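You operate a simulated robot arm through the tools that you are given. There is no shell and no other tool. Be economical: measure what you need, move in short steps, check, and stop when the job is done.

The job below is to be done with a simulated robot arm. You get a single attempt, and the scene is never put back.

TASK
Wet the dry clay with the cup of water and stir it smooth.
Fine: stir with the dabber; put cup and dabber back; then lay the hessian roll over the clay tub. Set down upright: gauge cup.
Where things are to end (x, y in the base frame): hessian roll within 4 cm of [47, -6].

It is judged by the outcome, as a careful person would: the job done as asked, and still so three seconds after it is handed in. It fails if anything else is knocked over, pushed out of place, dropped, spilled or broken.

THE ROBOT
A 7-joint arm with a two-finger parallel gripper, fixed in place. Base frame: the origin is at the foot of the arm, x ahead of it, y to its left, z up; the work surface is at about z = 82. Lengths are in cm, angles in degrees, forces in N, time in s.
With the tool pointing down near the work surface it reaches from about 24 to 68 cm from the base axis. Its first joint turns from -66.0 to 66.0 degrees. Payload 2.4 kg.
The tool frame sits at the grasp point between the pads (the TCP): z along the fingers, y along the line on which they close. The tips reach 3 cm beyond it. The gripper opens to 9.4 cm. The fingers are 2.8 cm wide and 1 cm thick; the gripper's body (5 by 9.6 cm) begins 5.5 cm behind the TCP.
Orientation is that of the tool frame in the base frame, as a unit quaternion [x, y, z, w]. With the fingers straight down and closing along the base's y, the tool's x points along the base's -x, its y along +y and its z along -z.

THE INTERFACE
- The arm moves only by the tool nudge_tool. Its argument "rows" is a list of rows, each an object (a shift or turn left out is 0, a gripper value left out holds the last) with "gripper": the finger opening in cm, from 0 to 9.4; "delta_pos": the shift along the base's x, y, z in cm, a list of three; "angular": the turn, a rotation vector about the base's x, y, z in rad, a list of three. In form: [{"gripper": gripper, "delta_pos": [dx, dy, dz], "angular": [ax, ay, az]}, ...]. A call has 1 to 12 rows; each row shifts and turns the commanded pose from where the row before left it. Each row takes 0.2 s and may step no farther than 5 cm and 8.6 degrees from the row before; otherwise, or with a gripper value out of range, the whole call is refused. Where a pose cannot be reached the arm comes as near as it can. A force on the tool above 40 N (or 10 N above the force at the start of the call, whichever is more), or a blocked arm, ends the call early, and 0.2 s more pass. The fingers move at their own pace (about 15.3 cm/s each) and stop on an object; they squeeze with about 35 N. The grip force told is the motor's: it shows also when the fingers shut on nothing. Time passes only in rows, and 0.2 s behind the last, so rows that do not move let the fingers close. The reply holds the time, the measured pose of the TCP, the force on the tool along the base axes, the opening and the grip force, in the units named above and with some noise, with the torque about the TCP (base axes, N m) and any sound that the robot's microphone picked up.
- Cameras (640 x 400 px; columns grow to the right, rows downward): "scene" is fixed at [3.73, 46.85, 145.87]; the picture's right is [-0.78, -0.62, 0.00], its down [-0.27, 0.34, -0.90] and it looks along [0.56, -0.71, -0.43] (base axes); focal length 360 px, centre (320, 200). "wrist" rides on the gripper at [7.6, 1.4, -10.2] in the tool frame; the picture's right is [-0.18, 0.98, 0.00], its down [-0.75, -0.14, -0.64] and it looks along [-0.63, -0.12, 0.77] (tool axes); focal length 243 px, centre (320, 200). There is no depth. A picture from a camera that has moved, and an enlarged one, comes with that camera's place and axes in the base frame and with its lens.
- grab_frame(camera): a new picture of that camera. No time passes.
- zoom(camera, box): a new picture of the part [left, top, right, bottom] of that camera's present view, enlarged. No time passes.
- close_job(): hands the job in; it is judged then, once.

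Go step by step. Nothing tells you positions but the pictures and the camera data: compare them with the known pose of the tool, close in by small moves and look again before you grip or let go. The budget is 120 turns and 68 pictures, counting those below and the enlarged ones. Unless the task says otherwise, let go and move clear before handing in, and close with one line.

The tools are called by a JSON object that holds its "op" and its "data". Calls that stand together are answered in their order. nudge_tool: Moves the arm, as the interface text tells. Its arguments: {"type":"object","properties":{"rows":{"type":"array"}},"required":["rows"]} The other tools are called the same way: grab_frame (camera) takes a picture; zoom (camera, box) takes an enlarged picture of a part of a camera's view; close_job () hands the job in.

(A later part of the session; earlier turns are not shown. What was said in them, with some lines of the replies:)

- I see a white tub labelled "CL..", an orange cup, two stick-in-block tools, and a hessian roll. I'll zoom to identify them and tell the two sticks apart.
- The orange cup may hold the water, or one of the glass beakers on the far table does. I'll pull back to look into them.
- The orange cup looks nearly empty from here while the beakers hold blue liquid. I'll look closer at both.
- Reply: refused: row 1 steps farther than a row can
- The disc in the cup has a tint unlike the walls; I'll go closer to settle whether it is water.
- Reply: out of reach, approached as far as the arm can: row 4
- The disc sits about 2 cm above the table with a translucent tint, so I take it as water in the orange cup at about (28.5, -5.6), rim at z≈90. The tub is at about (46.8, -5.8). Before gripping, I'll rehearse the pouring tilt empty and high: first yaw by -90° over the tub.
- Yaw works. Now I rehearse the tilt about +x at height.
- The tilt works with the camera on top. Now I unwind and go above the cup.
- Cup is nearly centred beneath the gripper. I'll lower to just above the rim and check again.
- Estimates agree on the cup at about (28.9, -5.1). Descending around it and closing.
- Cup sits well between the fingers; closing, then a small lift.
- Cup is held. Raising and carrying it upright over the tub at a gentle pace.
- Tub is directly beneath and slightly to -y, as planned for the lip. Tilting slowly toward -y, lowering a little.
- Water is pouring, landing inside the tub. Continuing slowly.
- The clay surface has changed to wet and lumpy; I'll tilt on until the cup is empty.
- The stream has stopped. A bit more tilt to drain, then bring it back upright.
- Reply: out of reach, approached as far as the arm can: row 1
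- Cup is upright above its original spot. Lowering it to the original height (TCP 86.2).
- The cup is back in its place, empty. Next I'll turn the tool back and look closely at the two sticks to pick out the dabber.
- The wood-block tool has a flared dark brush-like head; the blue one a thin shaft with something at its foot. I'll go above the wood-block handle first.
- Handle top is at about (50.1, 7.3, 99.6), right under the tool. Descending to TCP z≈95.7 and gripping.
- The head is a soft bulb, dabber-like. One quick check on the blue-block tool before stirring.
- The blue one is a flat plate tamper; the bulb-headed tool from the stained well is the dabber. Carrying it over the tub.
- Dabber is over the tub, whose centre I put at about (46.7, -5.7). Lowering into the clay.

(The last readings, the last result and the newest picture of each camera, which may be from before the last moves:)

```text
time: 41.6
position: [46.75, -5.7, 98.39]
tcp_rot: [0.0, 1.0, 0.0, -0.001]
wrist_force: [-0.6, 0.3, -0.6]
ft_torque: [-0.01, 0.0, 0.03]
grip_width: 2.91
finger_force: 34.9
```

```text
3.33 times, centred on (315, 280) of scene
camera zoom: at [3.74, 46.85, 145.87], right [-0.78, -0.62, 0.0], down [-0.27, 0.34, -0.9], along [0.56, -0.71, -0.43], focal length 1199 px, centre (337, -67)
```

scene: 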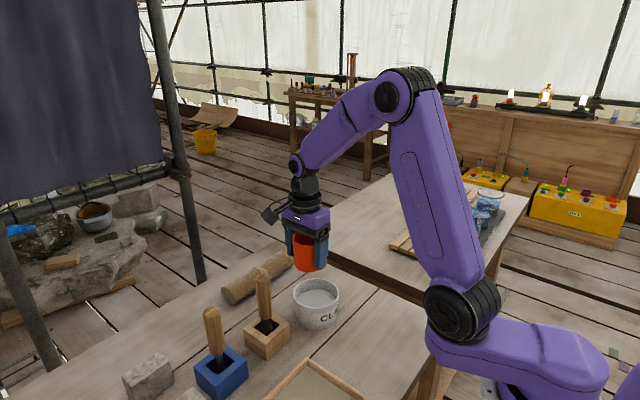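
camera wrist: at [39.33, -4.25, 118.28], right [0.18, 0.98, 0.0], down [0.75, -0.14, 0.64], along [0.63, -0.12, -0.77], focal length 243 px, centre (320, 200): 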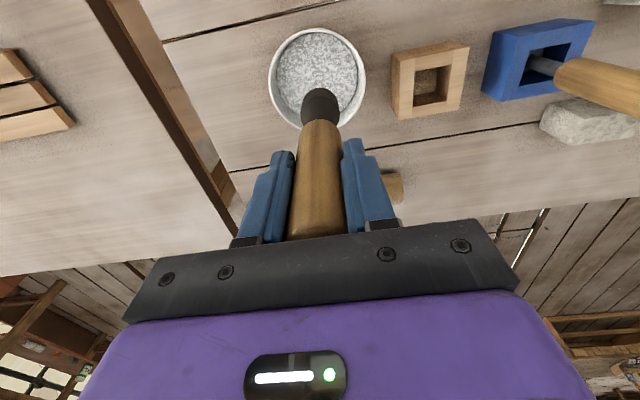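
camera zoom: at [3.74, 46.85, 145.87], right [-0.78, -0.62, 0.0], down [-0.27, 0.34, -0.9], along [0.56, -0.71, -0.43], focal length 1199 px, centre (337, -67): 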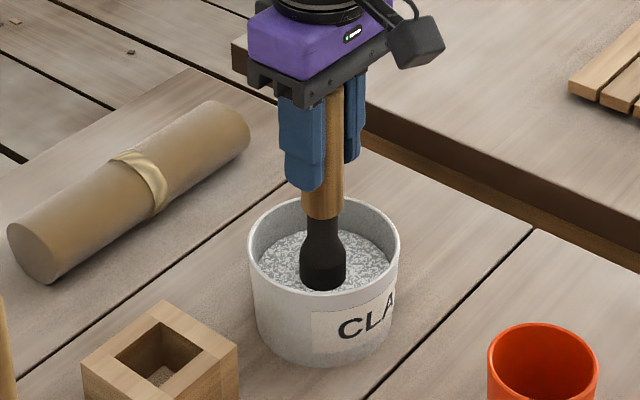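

The bulb seems to be only just touching the surface; lowering further, gently.

{"op": "nudge_tool", "data": {"rows": [{"delta_pos": [0, 0, -0.5]}, {"delta_pos": [0, 0, -0.5]}, {}]}}

{"op": "zoom", "data": {"camera": "scene", "box": [270, 250, 360, 340]}}

```text
time: 42.4
position: [46.76, -5.6, 97.45]
tcp_rot: [0.001, 1.0, 0.0, 0.0]
wrist_force: [0.2, 0.4, -2.0]
ft_torque: [0.02, 0.04, -0.03]
grip_width: 2.9
finger_force: 35.3
```

```text
4.44 times, centred on (315, 295) of scene
camera zoom: at [3.74, 46.85, 145.87], right [-0.78, -0.62, 0.0], down [-0.27, 0.34, -0.9], along [0.56, -0.71, -0.43], focal length 1599 px, centre (342, -222)
```

zoom: 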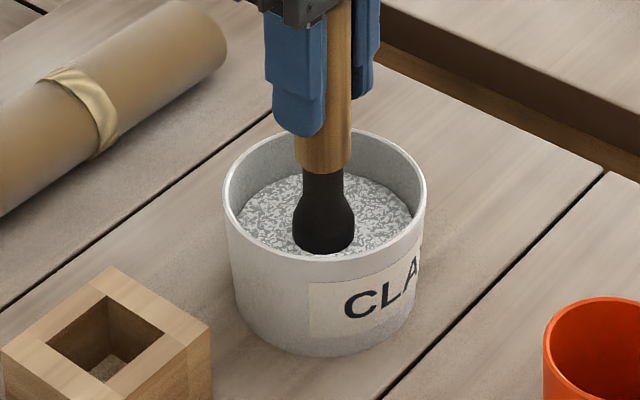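

{"op": "nudge_tool", "data": {"rows": [{"delta_pos": [0, 0, -0.4]}, {"delta_pos": [0, 0, -0.4]}, {"delta_pos": [0.8, 0, 0]}, {"delta_pos": [0.8, 0, 0]}, {}]}}

{"op": "zoom", "data": {"camera": "scene", "box": [270, 250, 360, 340]}}

```text
time: 43.6
position: [48.32, -5.56, 96.72]
tcp_rot: [0.001, 1.0, 0.0, 0.0]
wrist_force: [-0.8, -0.1, -1.2]
ft_torque: [0.02, 0.02, 0.02]
grip_width: 2.92
finger_force: 35.2
```

```text
4.44 times, centred on (315, 295) of scene
camera zoom: at [3.74, 46.85, 145.87], right [-0.78, -0.62, 0.0], down [-0.27, 0.34, -0.9], along [0.56, -0.71, -0.43], focal length 1599 px, centre (342, -222)
```

zoom: 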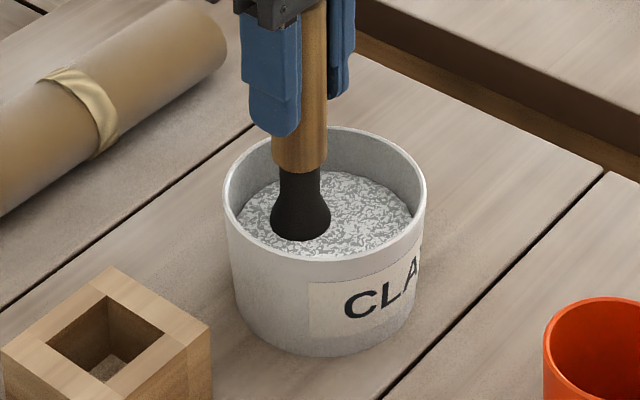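

The bulb is in the clay now. Stirring in circles of 2 cm radius.

{"op": "nudge_tool", "data": {"rows": [{"delta_pos": [0.13, 1, -0.2]}, {"delta_pos": [-0.73, 0.73, 0]}, {"delta_pos": [-1, 0.27, 0]}, {"delta_pos": [-1, -0.27, 0]}, {"delta_pos": [-0.73, -0.73, 0]}, {"delta_pos": [-0.27, -1, 0]}, {"delta_pos": [0.27, -1, 0]}, {"delta_pos": [0.73, -0.73, 0]}, {"delta_pos": [1, -0.27, 0]}, {"delta_pos": [1, 0.27, 0]}, {"delta_pos": [0.73, 0.73, 0]}, {"delta_pos": [0.27, 1, 0]}]}}

{"op": "nudge_tool", "data": {"rows": [{"delta_pos": [-0.27, 1, 0]}, {"delta_pos": [-0.73, 0.73, 0]}, {"delta_pos": [-1, 0.27, 0]}, {"delta_pos": [-1, -0.27, 0]}, {"delta_pos": [-0.73, -0.73, 0]}, {"delta_pos": [-0.27, -1, 0]}, {"delta_pos": [0.27, -1, 0]}, {"delta_pos": [0.73, -0.73, 0]}, {"delta_pos": [1, -0.27, 0]}, {"delta_pos": [1, 0.27, 0]}, {"delta_pos": [0.73, 0.73, 0]}, {"delta_pos": [0.27, 1, 0]}]}}

{"op": "zoom", "data": {"camera": "scene", "box": [270, 250, 360, 340]}}

```text
time: 46.2
position: [48.89, -5.71, 96.48]
tcp_rot: [0.0, 1.0, 0.0, 0.0]
wrist_force: [-0.1, 1.0, -2.2]
ft_torque: [-0.01, 0.0, -0.01]
grip_width: 2.91
finger_force: 35.1
```

```text
time: 48.8
position: [48.75, -5.58, 96.45]
tcp_rot: [0.0, 1.0, 0.0, 0.0]
wrist_force: [-0.4, -0.7, -1.0]
ft_torque: [0.01, -0.01, 0.02]
grip_width: 2.9
finger_force: 35.0
```

```text
4.44 times, centred on (315, 295) of scene
camera zoom: at [3.74, 46.85, 145.87], right [-0.78, -0.62, 0.0], down [-0.27, 0.34, -0.9], along [0.56, -0.71, -0.43], focal length 1599 px, centre (342, -222)
```

zoom: 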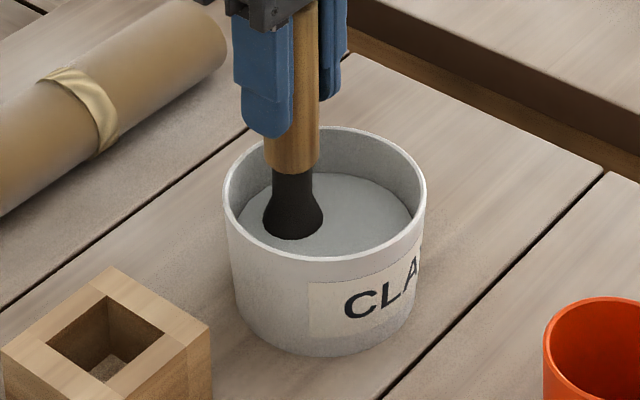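

The clay is already smooth. One more turn for safety, then lift, let it drip, and return to above the wooden block.

{"op": "nudge_tool", "data": {"rows": [{"delta_pos": [-0.27, 1, 0]}, {"delta_pos": [-0.73, 0.73, 0]}, {"delta_pos": [-1, 0.27, 0]}, {"delta_pos": [-1, -0.27, 0]}, {"delta_pos": [-0.73, -0.73, 0]}, {"delta_pos": [-0.27, -1, 0]}, {"delta_pos": [0.27, -1, 0]}, {"delta_pos": [0.73, -0.73, 0]}, {"delta_pos": [1, -0.27, 0]}, {"delta_pos": [1, 0.27, 0]}, {"delta_pos": [0.73, 0.73, 0]}, {"delta_pos": [0.27, 1, 0]}]}}

{"op": "nudge_tool", "data": {"rows": [{"delta_pos": [-1, 0, 0.5]}, {"delta_pos": [-1, 0, 1]}, {"delta_pos": [0, 0, 2]}, {}, {}, {}, {"delta_pos": [0, 0, 3]}, {"delta_pos": [0, 0, 3]}, {"delta_pos": [0, 0, 2]}, {}, {}]}}

{"op": "nudge_tool", "data": {"rows": [{"delta_pos": [0.6, 2.6, 0]}, {"delta_pos": [0.6, 2.6, 0]}, {"delta_pos": [0.7, 2.6, 0]}, {"delta_pos": [0.7, 2.6, 0]}, {"delta_pos": [0.6, 2.6, 0]}, {}, {}]}}

{"op": "zoom", "data": {"camera": "scene", "box": [200, 220, 360, 360]}}

{"op": "grab_frame", "data": {"camera": "wrist"}}

```text
time: 51.4
position: [48.8, -5.72, 96.38]
tcp_rot: [-0.001, 1.0, 0.0, 0.001]
wrist_force: [0.8, -0.1, -1.5]
ft_torque: [-0.02, -0.02, 0.0]
grip_width: 2.91
finger_force: 35.1
```

```text
time: 53.8
position: [46.75, -5.72, 108.03]
tcp_rot: [0.0, 1.0, 0.0, -0.001]
wrist_force: [-0.5, -0.5, -0.4]
ft_torque: [0.01, -0.03, -0.01]
grip_width: 2.91
finger_force: 35.2
```

```text
time: 55.4
position: [50.04, 7.35, 108.01]
tcp_rot: [0.0, 1.0, 0.0, -0.001]
wrist_force: [0.5, -0.1, -1.3]
ft_torque: [-0.02, 0.0, -0.01]
grip_width: 2.93
finger_force: 35.2
```

```text
2.86 times, centred on (280, 290) of scene
camera zoom: at [3.73, 46.85, 145.87], right [-0.78, -0.62, 0.0], down [-0.27, 0.34, -0.9], along [0.56, -0.71, -0.43], focal length 1028 px, centre (434, -57)
```

zoom: 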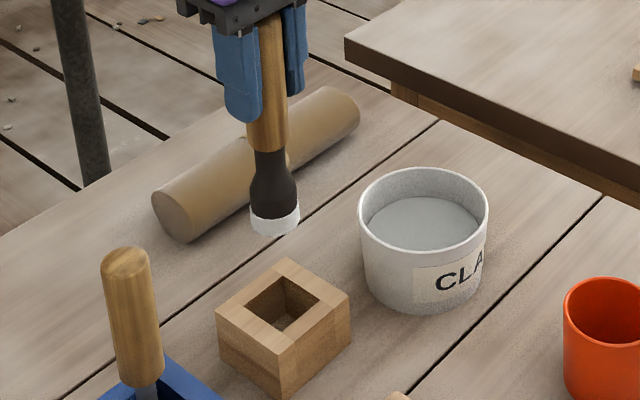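

```text
20 pictures are left
camera wrist: at [42.54, 8.68, 118.21], right [0.18, 0.98, 0.0], down [0.75, -0.14, 0.64], along [0.63, -0.12, -0.77], focal length 243 px, centre (320, 200)
```

wrist: 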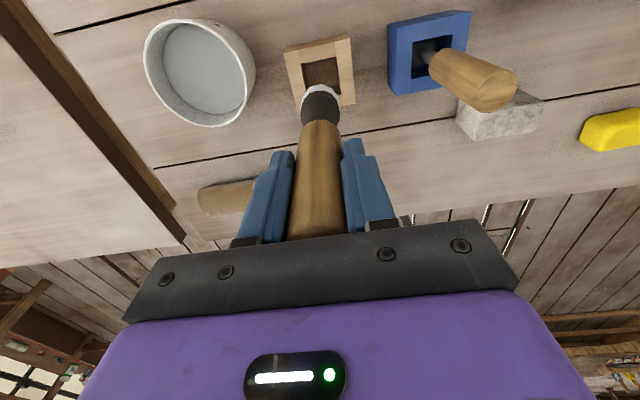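

Clay is smooth and the dabber hangs over its block. Lowering it back to the height it was taken from.

{"op": "nudge_tool", "data": {"rows": [{"delta_pos": [0, 0.05, -3]}, {"delta_pos": [0, 0, -2]}, {"delta_pos": [0, 0, -2]}, {"delta_pos": [0, 0, -2]}, {"delta_pos": [0, 0, -1.5]}, {"delta_pos": [0, 0, -1]}, {}]}}

{"op": "zoom", "data": {"camera": "scene", "box": [200, 220, 360, 360]}}

```text
time: 57.0
position: [49.89, 7.39, 96.37]
tcp_rot: [0.0, 1.0, -0.001, 0.0]
wrist_force: [0.2, 0.8, -1.5]
ft_torque: [0.01, -0.05, 0.0]
grip_width: 2.92
finger_force: 35.4
```

```text
2.86 times, centred on (280, 290) of scene
camera zoom: at [3.74, 46.85, 145.87], right [-0.78, -0.62, 0.0], down [-0.27, 0.34, -0.9], along [0.56, -0.71, -0.43], focal length 1028 px, centre (434, -57)
```

zoom: 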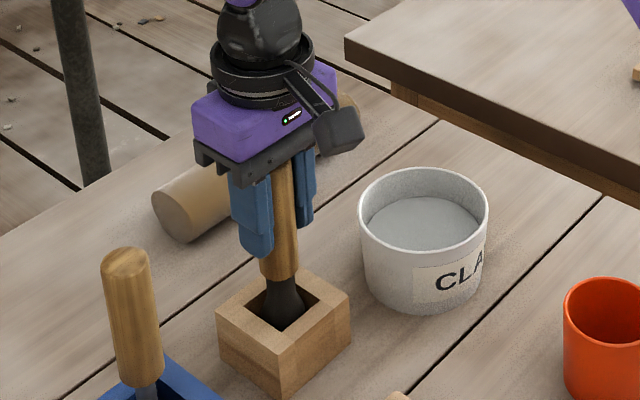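

{"op": "nudge_tool", "data": {"rows": [{"delta_pos": [0, 0, -0.25]}, {}, {"gripper": 3.4}, {"gripper": 4.5}, {"gripper": 6.5}, {}, {"delta_pos": [0, 0, 2]}, {"delta_pos": [0, 0, 4]}, {"delta_pos": [0, 0, 4]}, {"delta_pos": [0, 0, 4]}]}}

{"op": "grab_frame", "data": {"camera": "wrist"}}

{"op": "zoom", "data": {"camera": "scene", "box": [200, 220, 360, 360]}}

```text
time: 59.2
position: [50.05, 7.37, 110.4]
tcp_rot: [0.001, 1.0, -0.001, 0.0]
wrist_force: [-0.2, 0.5, 0.0]
ft_torque: [-0.01, 0.01, 0.0]
grip_width: 6.51
finger_force: 0.0
```

```text
18 pictures are left
camera wrist: at [42.49, 8.68, 120.65], right [0.18, 0.98, 0.0], down [0.75, -0.14, 0.64], along [0.63, -0.12, -0.77], focal length 243 px, centre (320, 200)
```

wrist: 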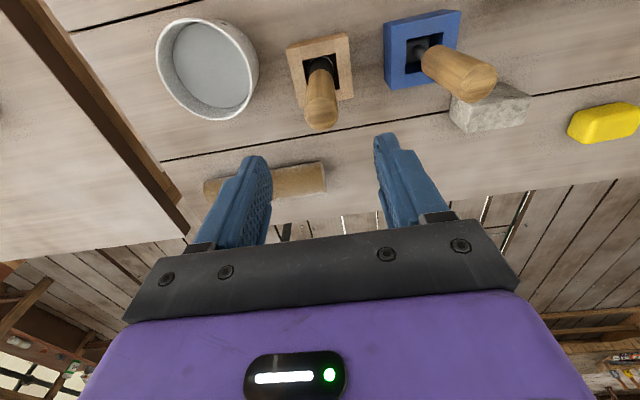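

```text
2.86 times, centred on (280, 290) of scene
camera zoom: at [3.73, 46.85, 145.87], right [-0.78, -0.62, 0.0], down [-0.27, 0.34, -0.9], along [0.56, -0.71, -0.43], focal length 1028 px, centre (434, -57)
```

zoom: 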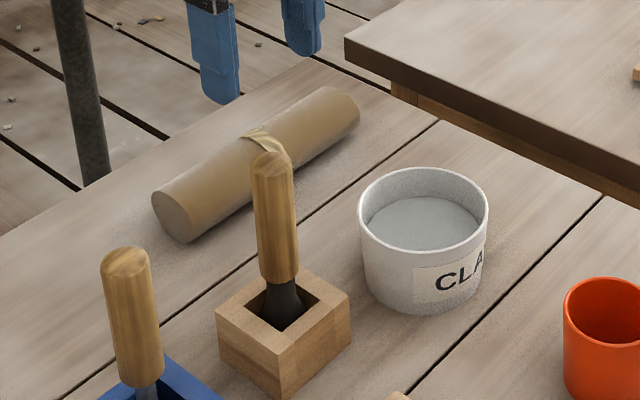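

The dabber is back in its block. The hessian roll lies along y, centre about (66.2, -6.4), radius ~2.2. I'll turn the tool -90° and go above it.

{"op": "nudge_tool", "data": {"rows": [{"gripper": 8.4, "delta_pos": [1, -1.3, 0], "angular": [0, 0, -0.143]}, {"delta_pos": [1.5, -1.3, 0], "angular": [0, 0, -0.143]}, {"delta_pos": [1.5, -1.3, 0], "angular": [0, 0, -0.143]}, {"delta_pos": [1.5, -1.3, 0], "angular": [0, 0, -0.143]}, {"delta_pos": [1.5, -1.3, 0], "angular": [0, 0, -0.143]}, {"delta_pos": [1.5, -1.3, 0], "angular": [0, 0, -0.143]}, {"delta_pos": [1.5, -1.3, 0], "angular": [0, 0, -0.143]}, {"delta_pos": [1.5, -1.3, 0], "angular": [0, 0, -0.143]}, {"delta_pos": [1.5, -1.3, -2], "angular": [0, 0, -0.143]}, {"delta_pos": [1.5, -1.3, -3], "angular": [0, 0, -0.142]}, {"delta_pos": [1.2, -0.8, -4], "angular": [0, 0, -0.142]}, {"delta_pos": [0, 0, -4]}]}}

{"op": "grab_frame", "data": {"camera": "wrist"}}

{"op": "zoom", "data": {"camera": "scene", "box": [200, 190, 360, 330]}}

```text
time: 61.8
position: [65.74, -6.48, 97.12]
tcp_rot: [0.709, 0.706, 0.0, 0.0]
wrist_force: [0.1, 0.2, 0.2]
ft_torque: [-0.01, 0.02, -0.03]
grip_width: 8.44
finger_force: 0.1
```

```text
16 pictures are left
camera wrist: at [67.05, 1.12, 107.44], right [0.98, -0.19, 0.0], down [-0.14, -0.75, 0.64], along [-0.12, -0.63, -0.77], focal length 243 px, centre (320, 200)
```

wrist: 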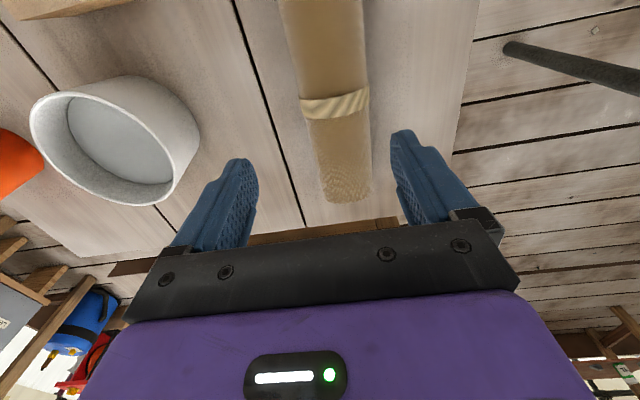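

```text
2.86 times, centred on (280, 260) of scene
camera zoom: at [3.73, 46.85, 145.87], right [-0.78, -0.62, 0.0], down [-0.27, 0.34, -0.9], along [0.56, -0.71, -0.43], focal length 1028 px, centre (434, 29)
```

zoom: 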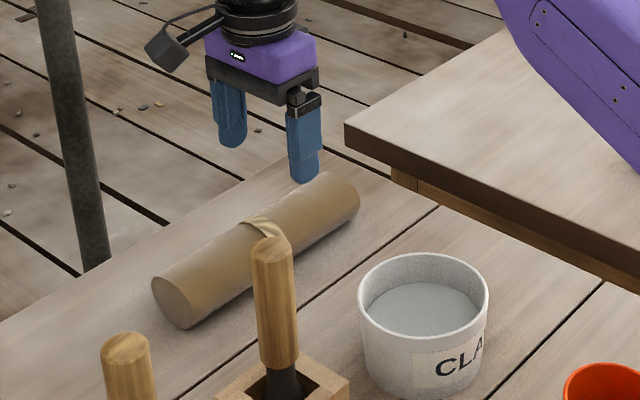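

Roll centre refined to about (66.6, -6.4). Shifting +0.8 in x and descending around it.

{"op": "nudge_tool", "data": {"rows": [{"delta_pos": [0.8, 0.1, -2]}, {"delta_pos": [0, 0, -3]}, {}]}}

{"op": "grab_frame", "data": {"camera": "wrist"}}

```text
time: 62.6
position: [66.43, -6.42, 92.08]
tcp_rot: [0.707, 0.707, 0.0, 0.001]
wrist_force: [0.1, -0.7, 0.4]
ft_torque: [-0.01, -0.02, 0.02]
grip_width: 8.4
finger_force: 0.0
```

```text
14 pictures are left
camera wrist: at [67.85, 1.22, 102.24], right [0.98, -0.18, 0.0], down [-0.14, -0.75, 0.64], along [-0.12, -0.63, -0.77], focal length 243 px, centre (320, 200)
```

wrist: 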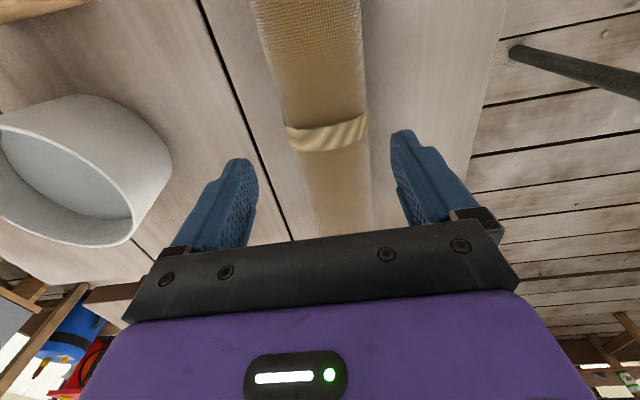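

{"op": "nudge_tool", "data": {"rows": [{"delta_pos": [0.2, 0.1, -3]}, {"delta_pos": [0, 0, -2]}, {"delta_pos": [0, 0, -1]}, {}, {"gripper": 6}, {"gripper": 4.5}, {"gripper": 3}, {}, {}]}}

{"op": "grab_frame", "data": {"camera": "wrist"}}

```text
time: 64.6
position: [66.72, -6.24, 86.4]
tcp_rot: [0.707, 0.707, 0.0, 0.0]
wrist_force: [2.3, -0.3, 0.8]
ft_torque: [-0.04, -0.18, 0.03]
grip_width: 6.01
finger_force: 34.7
```

```text
13 pictures are left
camera wrist: at [68.14, 1.33, 96.51], right [0.98, -0.18, 0.0], down [-0.14, -0.75, 0.64], along [-0.12, -0.63, -0.77], focal length 243 px, centre (320, 200)
```

wrist: 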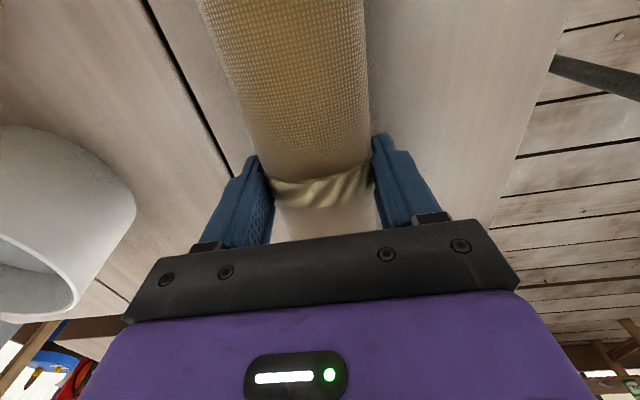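

Gripped; the roll is about 6 cm thick. Lifting slowly.

{"op": "nudge_tool", "data": {"rows": [{"delta_pos": [0, 0, 1]}, {"delta_pos": [0, 0, 2]}, {"delta_pos": [0, 0, 3]}, {"delta_pos": [0, 0, 4]}, {"delta_pos": [0, 0, 4]}, {"delta_pos": [0, 0, 4]}, {"delta_pos": [0, 0, 3]}, {}]}}

{"op": "zoom", "data": {"camera": "scene", "box": [180, 160, 380, 340]}}

```text
time: 66.4
position: [66.88, -6.18, 107.29]
tcp_rot: [0.707, 0.707, 0.0, 0.0]
wrist_force: [0.3, -0.2, -2.9]
ft_torque: [-0.01, 0.01, 0.0]
grip_width: 6.01
finger_force: 34.9
```

```text
2.22 times, centred on (280, 250) of scene
camera zoom: at [3.74, 46.85, 145.87], right [-0.78, -0.62, 0.0], down [-0.27, 0.34, -0.9], along [0.56, -0.71, -0.43], focal length 800 px, centre (409, 89)
```

zoom: 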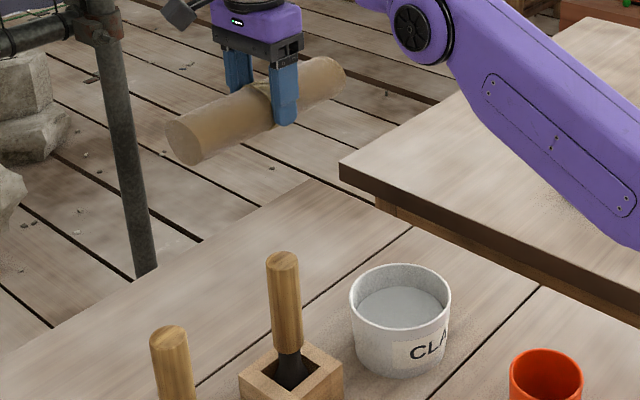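

Roll is held level. Carrying it across above the tub, staying higher than the dabber handle.

{"op": "nudge_tool", "data": {"rows": [{"delta_pos": [-1, -0.2, 0]}, {"delta_pos": [-2, -0.2, 0]}, {"delta_pos": [-2.5, -0.2, 0]}, {"delta_pos": [-2.5, -0.2, 0]}, {"delta_pos": [-2.5, 0, 0]}, {"delta_pos": [-2.5, 0, 0]}, {"delta_pos": [-2.5, 0, 0]}, {"delta_pos": [-2.5, 0, 0]}, {"delta_pos": [-1.5, 0, 0]}, {"delta_pos": [-0.5, 0, 0]}, {}, {}]}}

{"op": "grab_frame", "data": {"camera": "scene"}}

{"op": "grab_frame", "data": {"camera": "wrist"}}

```text
time: 69.0
position: [46.62, -7.13, 107.18]
tcp_rot: [0.707, 0.707, 0.0, 0.0]
wrist_force: [0.8, 0.1, -2.8]
ft_torque: [0.0, -0.02, -0.02]
grip_width: 6.0
finger_force: 34.5
```

```text
11 pictures are left
```

scene: 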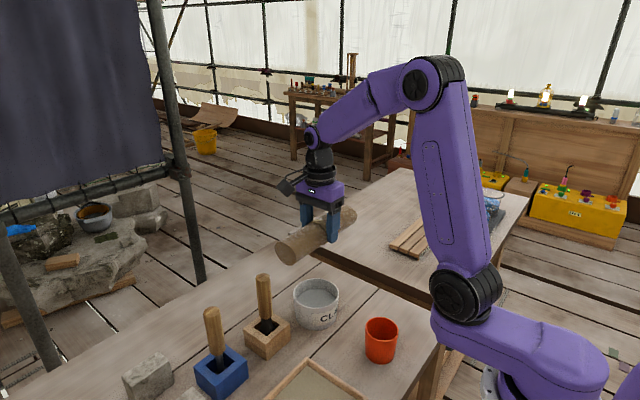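

```text
10 pictures are left
camera wrist: at [48.14, 0.58, 117.39], right [0.98, -0.18, 0.0], down [-0.14, -0.75, 0.64], along [-0.12, -0.63, -0.77], focal length 243 px, centre (320, 200)
```

wrist: 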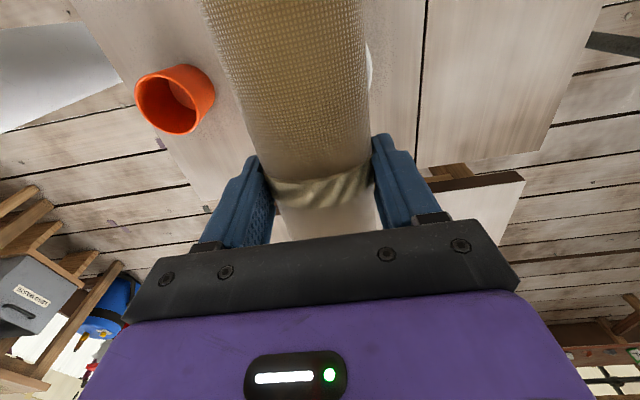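

Roll is aligned over the tub, its end clear of the dabber handle by ~2 cm. Descending toward the rim.

{"op": "nudge_tool", "data": {"rows": [{"delta_pos": [0.1, 0, -3]}, {"delta_pos": [0.1, 0, -3]}, {"delta_pos": [0.1, 0, -3]}, {"delta_pos": [0, 0, -2.5]}, {}]}}

{"op": "zoom", "data": {"camera": "scene", "box": [220, 200, 380, 340]}}

```text
time: 70.2
position: [47.19, -7.01, 95.81]
tcp_rot: [0.708, 0.707, -0.001, 0.0]
wrist_force: [0.5, -0.3, -1.8]
ft_torque: [0.01, 0.03, -0.01]
grip_width: 6.01
finger_force: 35.0
```

```text
2.86 times, centred on (300, 270) of scene
camera zoom: at [3.74, 46.85, 145.87], right [-0.78, -0.62, 0.0], down [-0.27, 0.34, -0.9], along [0.56, -0.71, -0.43], focal length 1028 px, centre (377, 0)
```

zoom: 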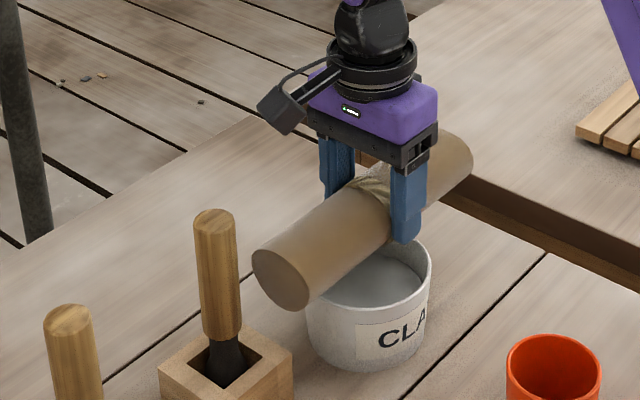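

{"op": "nudge_tool", "data": {"rows": [{"delta_pos": [0, 0, -0.8]}, {"delta_pos": [0, 0, -0.6]}, {"delta_pos": [0, 0, -0.4]}, {}, {}]}}

```text
time: 71.4
position: [46.95, -7.0, 93.83]
tcp_rot: [0.707, 0.707, 0.0, 0.0]
wrist_force: [0.8, 0.9, -1.9]
ft_torque: [0.0, 0.04, 0.04]
grip_width: 6.02
finger_force: 35.3
```

{"op": "nudge_tool", "data": {"rows": [{"delta_pos": [0, 0, -0.3]}, {}, {}]}}

```text
time: 72.2
position: [47.15, -7.08, 93.63]
tcp_rot: [0.707, 0.707, 0.0, 0.0]
wrist_force: [-0.2, 0.4, -2.8]
ft_torque: [-0.03, 0.0, 0.01]
grip_width: 6.0
finger_force: 34.5
```

{"op": "nudge_tool", "data": {"rows": [{"delta_pos": [0, 0, -0.3]}, {}, {}]}}

{"op": "zoom", "data": {"camera": "scene", "box": [260, 240, 360, 330]}}

```text
time: 73.0
position: [46.88, -7.07, 93.31]
tcp_rot: [0.707, 0.707, 0.0, 0.0]
wrist_force: [-5.1, 0.3, 16.2]
ft_torque: [0.41, 0.06, 0.14]
grip_width: 6.01
finger_force: 34.8
```

```text
4.44 times, centred on (310, 285) of scene
camera zoom: at [3.69, 46.85, 145.87], right [-0.78, -0.62, 0.0], down [-0.27, 0.34, -0.9], along [0.56, -0.71, -0.43], focal length 1599 px, centre (364, -178)
```

zoom: 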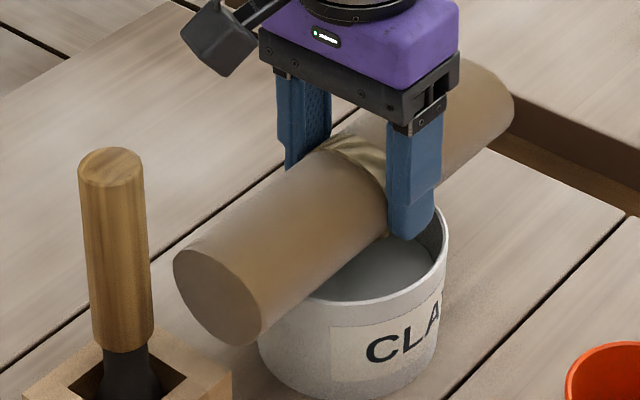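

Contact with the rim felt. Easing off slightly, then opening gently and rising.

{"op": "nudge_tool", "data": {"rows": [{"delta_pos": [0, 0, 0.12]}, {}, {"gripper": 6.2}, {"gripper": 6.5}, {"gripper": 7.2}, {"gripper": 8}, {}, {}]}}

{"op": "zoom", "data": {"camera": "scene", "box": [260, 240, 360, 330]}}

```text
time: 74.8
position: [46.99, -7.17, 93.43]
tcp_rot: [0.707, 0.707, 0.0, -0.001]
wrist_force: [0.5, -1.0, 0.1]
ft_torque: [-0.02, 0.02, 0.01]
grip_width: 7.99
finger_force: 0.0
```

```text
4.44 times, centred on (310, 285) of scene
camera zoom: at [3.73, 46.85, 145.87], right [-0.78, -0.62, 0.0], down [-0.27, 0.34, -0.9], along [0.56, -0.71, -0.43], focal length 1599 px, centre (364, -178)
```

zoom: 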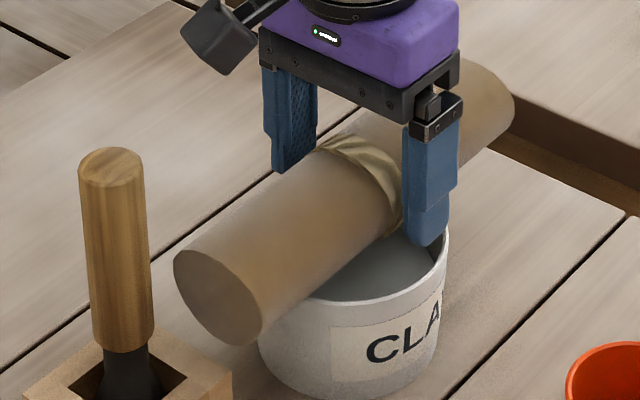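

The roll rests steadily on the rim. Rising straight up and clear.

{"op": "nudge_tool", "data": {"rows": [{"delta_pos": [0, 0, 1]}, {"delta_pos": [0, 0, 2]}, {"delta_pos": [0, 0, 4]}, {"delta_pos": [0, 0, 4]}, {"delta_pos": [0, 0, 4]}, {"delta_pos": [0, 0, 4]}, {}, {}, {}, {}, {}, {}]}}

{"op": "grab_frame", "data": {"camera": "scene"}}

{"op": "grab_frame", "data": {"camera": "wrist"}}

```text
time: 77.4
position: [47.11, -6.8, 112.54]
tcp_rot: [0.706, 0.708, 0.0, 0.0]
wrist_force: [-0.3, 0.8, 0.5]
ft_torque: [-0.03, 0.02, -0.01]
grip_width: 7.99
finger_force: 0.0
```

```text
6 pictures are left
```

scene: 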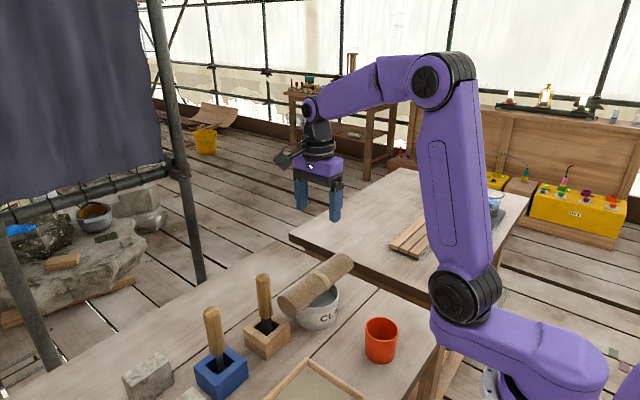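

```text
5 pictures are left
camera wrist: at [48.45, 0.73, 122.72], right [0.98, -0.18, 0.0], down [-0.14, -0.75, 0.64], along [-0.12, -0.63, -0.77], focal length 243 px, centre (320, 200)
```

wrist: 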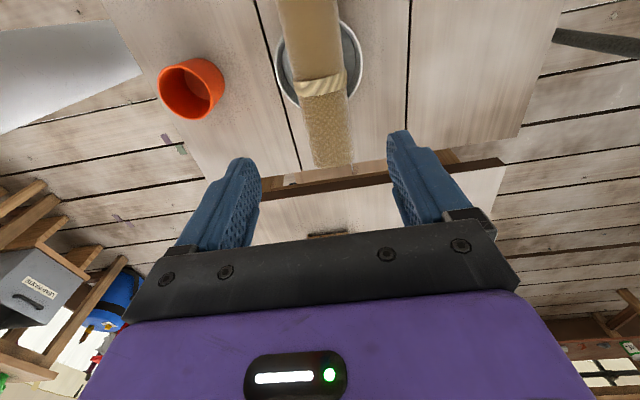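

The roll lies still across the tub at about (47, -7), the cup and dabber are back in place, and the arm is clear. Handing in.

{"op": "close_job", "data": {}}

```text
The job is handed in.
```

The dry clay is wetted and stirred smooth. The gauge cup stands upright in its place, the dabber is back in its block, and the hessian roll lies across the tub at about (47, -7).
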